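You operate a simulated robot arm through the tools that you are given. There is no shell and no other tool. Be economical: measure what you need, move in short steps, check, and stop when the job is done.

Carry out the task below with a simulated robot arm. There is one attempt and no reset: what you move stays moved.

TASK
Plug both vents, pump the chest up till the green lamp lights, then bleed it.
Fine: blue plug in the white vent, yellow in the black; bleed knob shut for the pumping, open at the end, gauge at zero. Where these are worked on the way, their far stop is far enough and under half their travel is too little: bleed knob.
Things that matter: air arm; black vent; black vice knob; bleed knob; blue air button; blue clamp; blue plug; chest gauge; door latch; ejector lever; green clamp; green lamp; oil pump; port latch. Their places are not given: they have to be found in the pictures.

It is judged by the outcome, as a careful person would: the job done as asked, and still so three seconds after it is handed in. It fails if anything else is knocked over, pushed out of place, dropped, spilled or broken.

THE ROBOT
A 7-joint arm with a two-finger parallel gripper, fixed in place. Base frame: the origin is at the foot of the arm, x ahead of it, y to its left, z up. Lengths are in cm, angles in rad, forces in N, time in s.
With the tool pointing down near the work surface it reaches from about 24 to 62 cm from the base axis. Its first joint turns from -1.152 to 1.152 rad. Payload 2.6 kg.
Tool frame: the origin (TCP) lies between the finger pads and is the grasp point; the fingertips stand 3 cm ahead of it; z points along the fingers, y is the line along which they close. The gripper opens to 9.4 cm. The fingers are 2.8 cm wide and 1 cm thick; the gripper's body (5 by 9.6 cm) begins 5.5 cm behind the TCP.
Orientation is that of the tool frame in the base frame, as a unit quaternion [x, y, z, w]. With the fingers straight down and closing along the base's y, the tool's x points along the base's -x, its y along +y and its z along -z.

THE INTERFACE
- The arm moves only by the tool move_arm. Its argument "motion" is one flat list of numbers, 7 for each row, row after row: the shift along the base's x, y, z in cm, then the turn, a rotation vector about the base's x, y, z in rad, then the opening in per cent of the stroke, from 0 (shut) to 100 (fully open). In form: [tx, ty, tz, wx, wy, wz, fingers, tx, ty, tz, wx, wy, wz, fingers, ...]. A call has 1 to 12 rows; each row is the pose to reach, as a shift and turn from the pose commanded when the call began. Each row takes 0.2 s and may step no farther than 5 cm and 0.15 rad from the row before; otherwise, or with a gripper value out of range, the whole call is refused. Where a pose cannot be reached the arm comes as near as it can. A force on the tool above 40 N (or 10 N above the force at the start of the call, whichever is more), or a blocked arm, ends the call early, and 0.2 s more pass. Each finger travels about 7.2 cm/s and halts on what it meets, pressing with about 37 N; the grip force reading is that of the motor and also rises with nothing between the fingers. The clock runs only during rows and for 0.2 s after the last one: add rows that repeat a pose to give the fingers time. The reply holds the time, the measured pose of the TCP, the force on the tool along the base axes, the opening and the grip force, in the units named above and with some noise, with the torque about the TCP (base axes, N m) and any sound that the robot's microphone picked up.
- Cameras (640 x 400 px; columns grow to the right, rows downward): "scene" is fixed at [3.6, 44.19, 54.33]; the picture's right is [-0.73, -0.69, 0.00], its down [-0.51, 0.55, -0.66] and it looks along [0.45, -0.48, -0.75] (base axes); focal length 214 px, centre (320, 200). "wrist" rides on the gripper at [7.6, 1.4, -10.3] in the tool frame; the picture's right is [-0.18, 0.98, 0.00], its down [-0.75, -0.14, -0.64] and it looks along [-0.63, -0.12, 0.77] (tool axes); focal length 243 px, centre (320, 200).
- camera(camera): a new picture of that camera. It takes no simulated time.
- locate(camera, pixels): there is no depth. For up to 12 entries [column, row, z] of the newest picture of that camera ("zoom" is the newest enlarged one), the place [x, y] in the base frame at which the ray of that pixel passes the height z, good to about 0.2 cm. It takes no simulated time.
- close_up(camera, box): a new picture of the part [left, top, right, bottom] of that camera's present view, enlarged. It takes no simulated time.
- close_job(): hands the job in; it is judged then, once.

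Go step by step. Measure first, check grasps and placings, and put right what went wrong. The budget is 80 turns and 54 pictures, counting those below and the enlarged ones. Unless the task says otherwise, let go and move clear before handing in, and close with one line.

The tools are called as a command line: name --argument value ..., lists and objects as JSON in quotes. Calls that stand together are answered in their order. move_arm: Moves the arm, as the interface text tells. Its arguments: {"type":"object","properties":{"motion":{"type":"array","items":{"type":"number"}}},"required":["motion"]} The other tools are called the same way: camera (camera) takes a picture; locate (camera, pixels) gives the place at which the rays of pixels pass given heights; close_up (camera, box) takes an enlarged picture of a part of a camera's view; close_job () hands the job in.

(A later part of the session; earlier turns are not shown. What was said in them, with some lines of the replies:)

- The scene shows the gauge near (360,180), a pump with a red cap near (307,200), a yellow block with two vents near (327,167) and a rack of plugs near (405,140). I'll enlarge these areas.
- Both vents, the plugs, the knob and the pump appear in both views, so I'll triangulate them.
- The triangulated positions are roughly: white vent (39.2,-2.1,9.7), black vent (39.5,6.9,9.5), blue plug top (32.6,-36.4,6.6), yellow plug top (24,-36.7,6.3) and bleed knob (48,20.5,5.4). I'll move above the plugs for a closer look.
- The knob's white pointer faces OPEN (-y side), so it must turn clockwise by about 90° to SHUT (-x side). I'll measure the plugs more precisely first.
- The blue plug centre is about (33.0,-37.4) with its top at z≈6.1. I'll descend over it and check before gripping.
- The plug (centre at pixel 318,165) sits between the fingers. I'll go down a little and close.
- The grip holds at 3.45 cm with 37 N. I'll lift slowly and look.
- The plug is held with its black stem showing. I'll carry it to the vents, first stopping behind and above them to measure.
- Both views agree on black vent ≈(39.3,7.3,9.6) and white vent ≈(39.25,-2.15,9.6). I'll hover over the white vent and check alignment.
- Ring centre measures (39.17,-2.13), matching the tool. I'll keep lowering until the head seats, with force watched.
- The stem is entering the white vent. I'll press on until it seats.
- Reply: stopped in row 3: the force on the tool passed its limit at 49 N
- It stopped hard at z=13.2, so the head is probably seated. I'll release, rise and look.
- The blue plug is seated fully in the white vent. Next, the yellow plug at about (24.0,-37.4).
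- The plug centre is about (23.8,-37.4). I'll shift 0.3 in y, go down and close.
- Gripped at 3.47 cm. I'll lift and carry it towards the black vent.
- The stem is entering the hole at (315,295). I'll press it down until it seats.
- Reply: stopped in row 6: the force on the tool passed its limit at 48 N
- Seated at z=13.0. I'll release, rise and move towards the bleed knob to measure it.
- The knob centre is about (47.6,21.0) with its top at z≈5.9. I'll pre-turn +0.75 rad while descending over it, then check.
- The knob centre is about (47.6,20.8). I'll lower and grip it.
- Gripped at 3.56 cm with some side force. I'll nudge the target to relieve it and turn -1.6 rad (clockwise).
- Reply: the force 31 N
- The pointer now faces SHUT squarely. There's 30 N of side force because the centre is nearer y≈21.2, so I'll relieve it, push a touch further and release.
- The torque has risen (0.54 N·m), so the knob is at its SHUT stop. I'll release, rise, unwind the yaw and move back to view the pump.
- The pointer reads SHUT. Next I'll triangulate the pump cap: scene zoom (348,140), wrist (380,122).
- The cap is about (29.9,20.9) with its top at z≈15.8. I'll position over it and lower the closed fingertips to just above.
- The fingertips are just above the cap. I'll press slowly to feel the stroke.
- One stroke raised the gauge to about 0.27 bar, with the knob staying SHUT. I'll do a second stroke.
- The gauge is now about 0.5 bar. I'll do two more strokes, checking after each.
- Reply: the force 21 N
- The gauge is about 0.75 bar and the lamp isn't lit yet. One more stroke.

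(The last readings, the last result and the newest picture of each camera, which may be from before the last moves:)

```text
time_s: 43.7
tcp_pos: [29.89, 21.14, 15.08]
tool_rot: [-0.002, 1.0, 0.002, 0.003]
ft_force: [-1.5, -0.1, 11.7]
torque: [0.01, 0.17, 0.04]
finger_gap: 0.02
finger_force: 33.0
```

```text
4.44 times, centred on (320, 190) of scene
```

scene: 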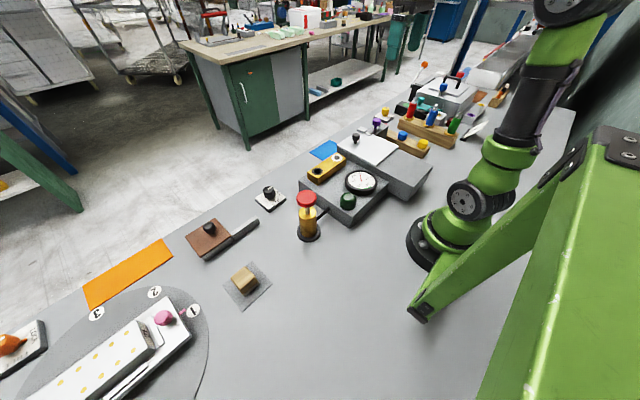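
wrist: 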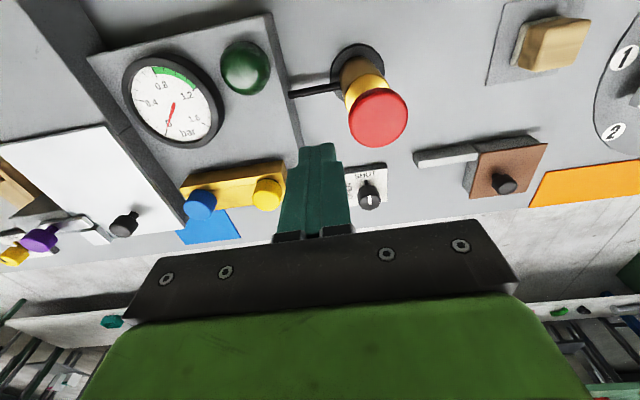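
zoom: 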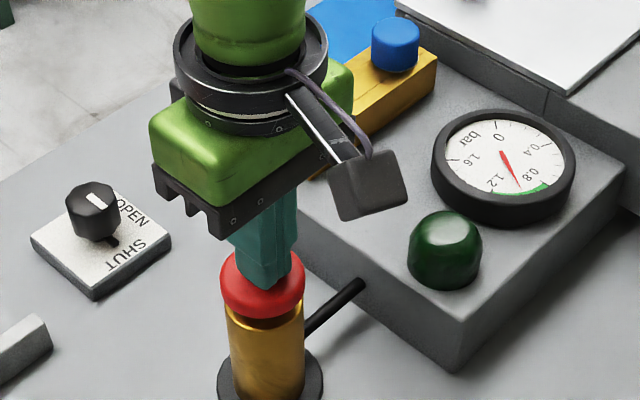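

The needle is in the green (~1.0) but the lamp still looks dark. I'll wait about a second with the cap released and look again.

move_arm --motion '[0, 0, 2, 0, 0, 0, 0, 0, 0, 4.2, 0, 0, 0, 0, 0, 0, 5, 0, 0, 0, 0, 0, 0, 5, 0, 0, 0, 0, 0, 0, 5, 0, 0, 0, 0]'

close_up --camera "scene" --box '[310, 145, 400, 215]'

```text
time_s: 44.9
tcp_pos: [29.72, 21.0, 19.97]
tool_rot: [-0.002, 1.0, 0.0, 0.002]
ft_force: [-0.9, -0.5, 0.7]
torque: [0.02, 0.0, 0.03]
finger_gap: 0.0
finger_force: 33.3
```

```text
5.71 times, centred on (355, 180) of scene
```

zoom: 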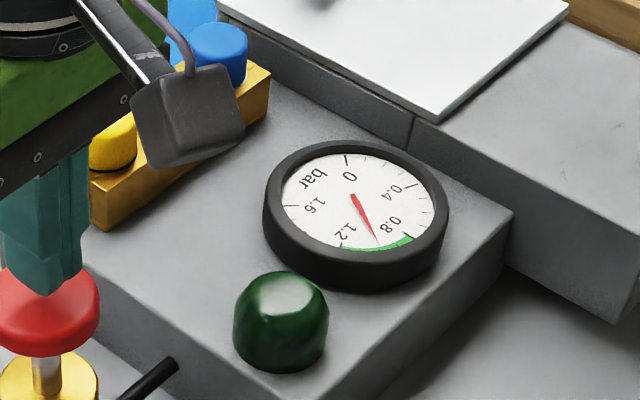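

The pressure holds at about 1.0 with the lamp dark. I'll wait about 2 s before pumping more, in case it is slow.

move_arm --motion '[0, 0, 0, 0, 0, 0, 0, 0, 0, 0, 0, 0, 0, 0, 0, 0, 0, 0, 0, 0, 0, 0, 0, 0, 0, 0, 0, 0, 0, 0, 0, 0, 0, 0, 0, 0, 0, 0, 0, 0, 0, 0, 0, 0, 0, 0, 0, 0, 0, 0, 0, 0, 0, 0, 0, 0, 0, 0, 0, 0, 0, 0, 0]'

close_up --camera "scene" --box '[310, 145, 400, 215]'

```text
time_s: 46.9
tcp_pos: [29.71, 21.09, 20.01]
tool_rot: [0.0, 1.0, 0.001, 0.002]
ft_force: [0.0, 0.3, -0.4]
torque: [0.02, 0.0, 0.0]
finger_gap: 0.0
finger_force: 33.3
```

```text
5.71 times, centred on (355, 180) of scene
```

zoom: 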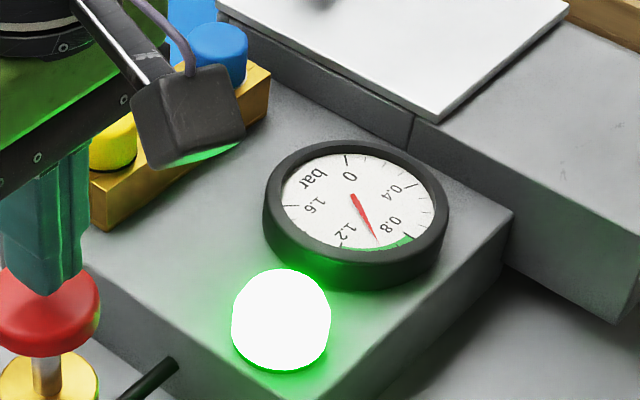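

The green lamp is lit. Now I'll go back to the bleed knob with yaw -0.8 to turn it open.

move_arm --motion '[0, 0, 2, 0, 0, 0, 0, 4, 0, 3, 0, 0, -0.13, 20, 8.5, 0, 3, 0, 0, -0.26, 40, 13, 0.1, 3, 0, 0, -0.39, 60, 17, 0.1, 2, 0, 0, -0.52, 60, 18.1, 0.15, -2, 0, 0, -0.65, 60, 18.1, 0.15, -6, 0, 0, -0.78, 60, 18.1, 0.15, -10, 0, 0, -0.8, 60, 18.1, 0.15, -10.5, 0, 0, -0.8, 60]'

camera --camera "wrist"

```text
time_s: 48.9
tcp_pos: [47.85, 21.09, 9.72]
tool_rot: [0.389, 0.921, 0.001, 0.001]
ft_force: [-0.7, -0.5, -0.6]
torque: [0.0, -0.01, 0.01]
finger_gap: 5.67
finger_force: 0.1
```

```text
12 pictures are left
```

wrist: 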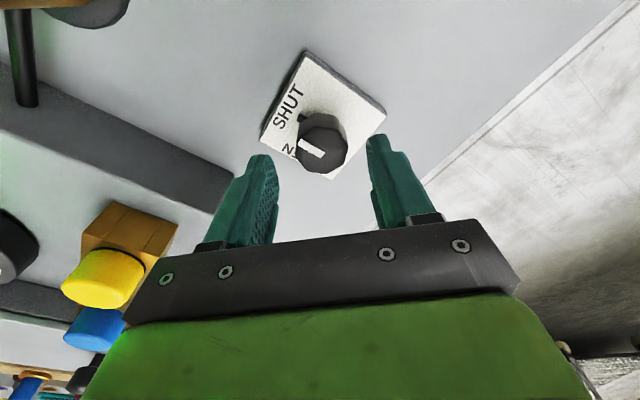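

The knob (321,150) is centred between the fingers. I'll lower and grip.

move_arm --motion '[0, 0, -1.8, 0, 0, 0, 60, 0, 0, -3.5, 0, 0, 0, 60, 0, 0, -3.5, 0, 0, 0, 40, 0, 0, -3.5, 0, 0, 0, 10, 0, 0, -3.5, 0, 0, 0, 10, 0, 0, -3.5, 0, 0, 0, 10]'

```text
time_s: 50.3
tcp_pos: [47.84, 21.12, 6.1]
tool_rot: [0.388, 0.921, 0.001, 0.002]
ft_force: [6.6, 2.4, -4.6]
torque: [-0.43, 0.35, 0.02]
finger_gap: 3.55
finger_force: 45.1
```

move_arm --motion '[0, 0, 0, 0, 0, 0.14, 10, 0, 0, 0, 0, 0, 0.28, 10, 0, 0, 0, 0, 0, 0.42, 10, 0, 0, 0, 0, 0, 0.56, 10, 0, 0, 0, 0, 0, 0.7, 10, 0, 0, 0, 0, 0, 0.84, 10, 0, 0, 0, 0, 0, 0.98, 10, 0, 0, 0, 0, 0, 1.12, 10, 0, 0, 0, 0, 0, 1.26, 10, 0, 0, 0, 0, 0, 1.4, 10, 0, 0, 0, 0, 0, 1.54, 10, 0, 0, 0, 0, 0, 1.65, 10]'

camera --camera "wrist"

close_up --camera "scene" --box '[310, 145, 400, 215]'

```text
time_s: 52.9
tcp_pos: [48.04, 21.02, 5.95]
tool_rot: [-0.413, 0.911, 0.0, 0.003]
ft_force: [6.1, -18.8, 13.6]
torque: [0.18, 0.24, -0.65]
finger_gap: 3.58
finger_force: 45.0
```

```text
11 pictures are left
```

wrist: 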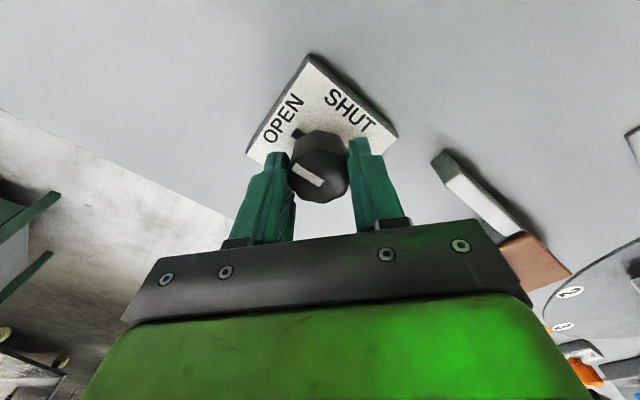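

```text
5.71 times, centred on (355, 180) of scene
```

zoom: 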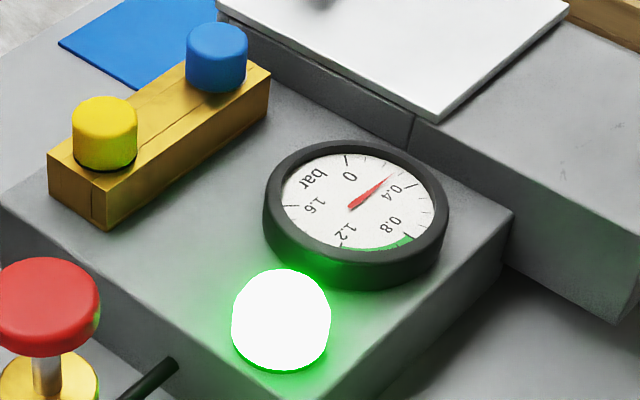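

The pointer faces OPEN at the stop (torque -0.65) and the gauge is falling, now about 0.35. I'll release, rise clear and wait.

move_arm --motion '[0, 0, 0, 0, 0, 0, 40, 0, 0, 0, 0, 0, 0, 65, 0, 0, 4, 0, 0, 0, 65, 0, 0, 8.5, 0, 0, 0, 65, 0, 0, 13, 0, 0, -0.14, 65, 0, 0, 16, 0, 0, -0.28, 65, 0, 0, 16, 0, 0, -0.42, 65, 0, 0, 16, 0, 0, -0.56, 65, 0, 0, 16, 0, 0, -0.7, 65, 0, 0, 16, 0, 0, -0.8, 65, 0, 0, 16, 0, 0, -0.8, 65, 0, 0, 16, 0, 0, -0.8, 65]'

close_up --camera "scene" --box '[240, 125, 400, 225]'

```text
time_s: 55.5
tcp_pos: [47.67, 21.17, 21.98]
tool_rot: [-0.026, 1.0, 0.001, 0.003]
ft_force: [0.0, 0.2, -0.5]
torque: [-0.01, 0.02, 0.02]
finger_gap: 6.09
finger_force: 0.1
```

```text
4.00 times, centred on (320, 175) of scene
```

zoom: 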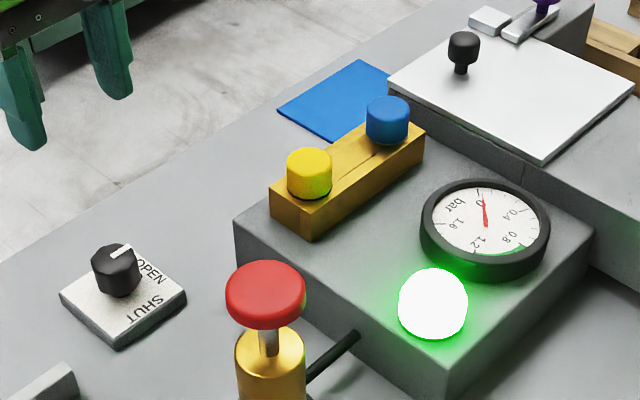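

The gauge reads 0, the knob is OPEN and both plugs are in place. One last look at the whole bench.

camera --camera "scene"

close_up --camera "scene" --box '[330, 150, 390, 200]'

```text
8 pictures are left
```

scene: 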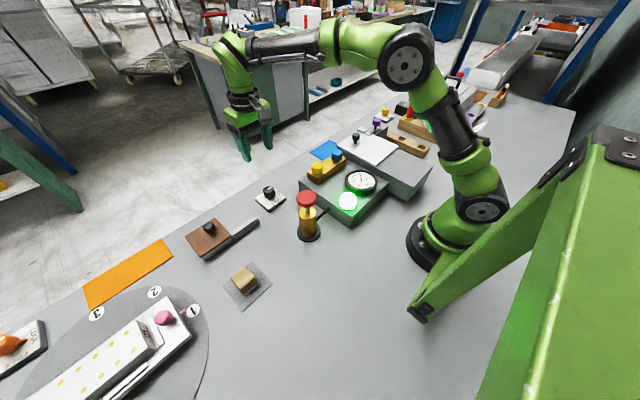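

```text
8.00 times, centred on (360, 175) of scene
```

zoom: 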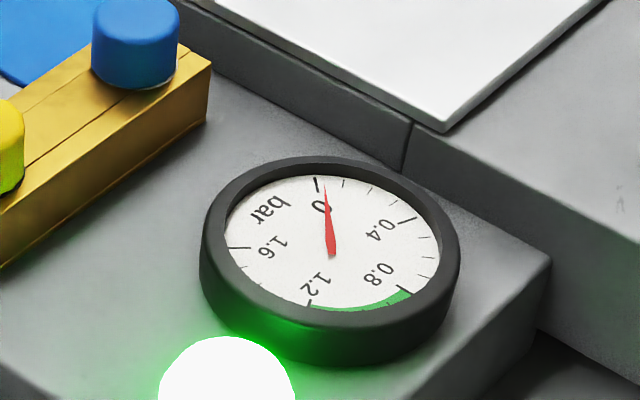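

The needle is almost at zero (about 0.03), so I'll wait 2 s more and recheck.

move_arm --motion '[0, 0, 0, 0, 0, 0, 65, 0, 0, 0, 0, 0, 0, 65, 0, 0, 0, 0, 0, 0, 65, 0, 0, 0, 0, 0, 0, 65, 0, 0, 0, 0, 0, 0, 65, 0, 0, 0, 0, 0, 0, 65, 0, 0, 0, 0, 0, 0, 65, 0, 0, 0, 0, 0, 0, 65, 0, 0, 0, 0, 0, 0, 65, 0, 0, 0, 0, 0, 0, 65, 0, 0, 0, 0, 0, 0, 65, 0, 0, 0, 0, 0, 0, 65]'

close_up --camera "scene" --box '[330, 150, 390, 200]'

```text
time_s: 58.1
tcp_pos: [47.85, 21.11, 22.0]
tool_rot: [-0.026, 1.0, 0.001, 0.002]
ft_force: [0.5, 0.2, 0.5]
torque: [-0.04, 0.0, 0.0]
finger_gap: 6.11
finger_force: 0.0
```

```text
8.00 times, centred on (360, 175) of scene
```

zoom: 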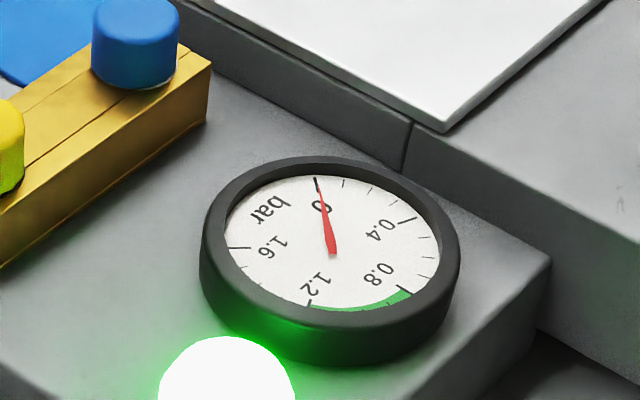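

The needle is now exactly on the zero mark, and the arm is clear of everything. I'll hand the job in.

close_job

```text
The job is handed in.
```

The job is done and handed in: the blue plug is in the white vent and the yellow in the black, and the chest was pumped with the bleed knob shut until the green lamp lit. The knob is now open, the gauge reads zero, and the lamp was still lit at hand-in.
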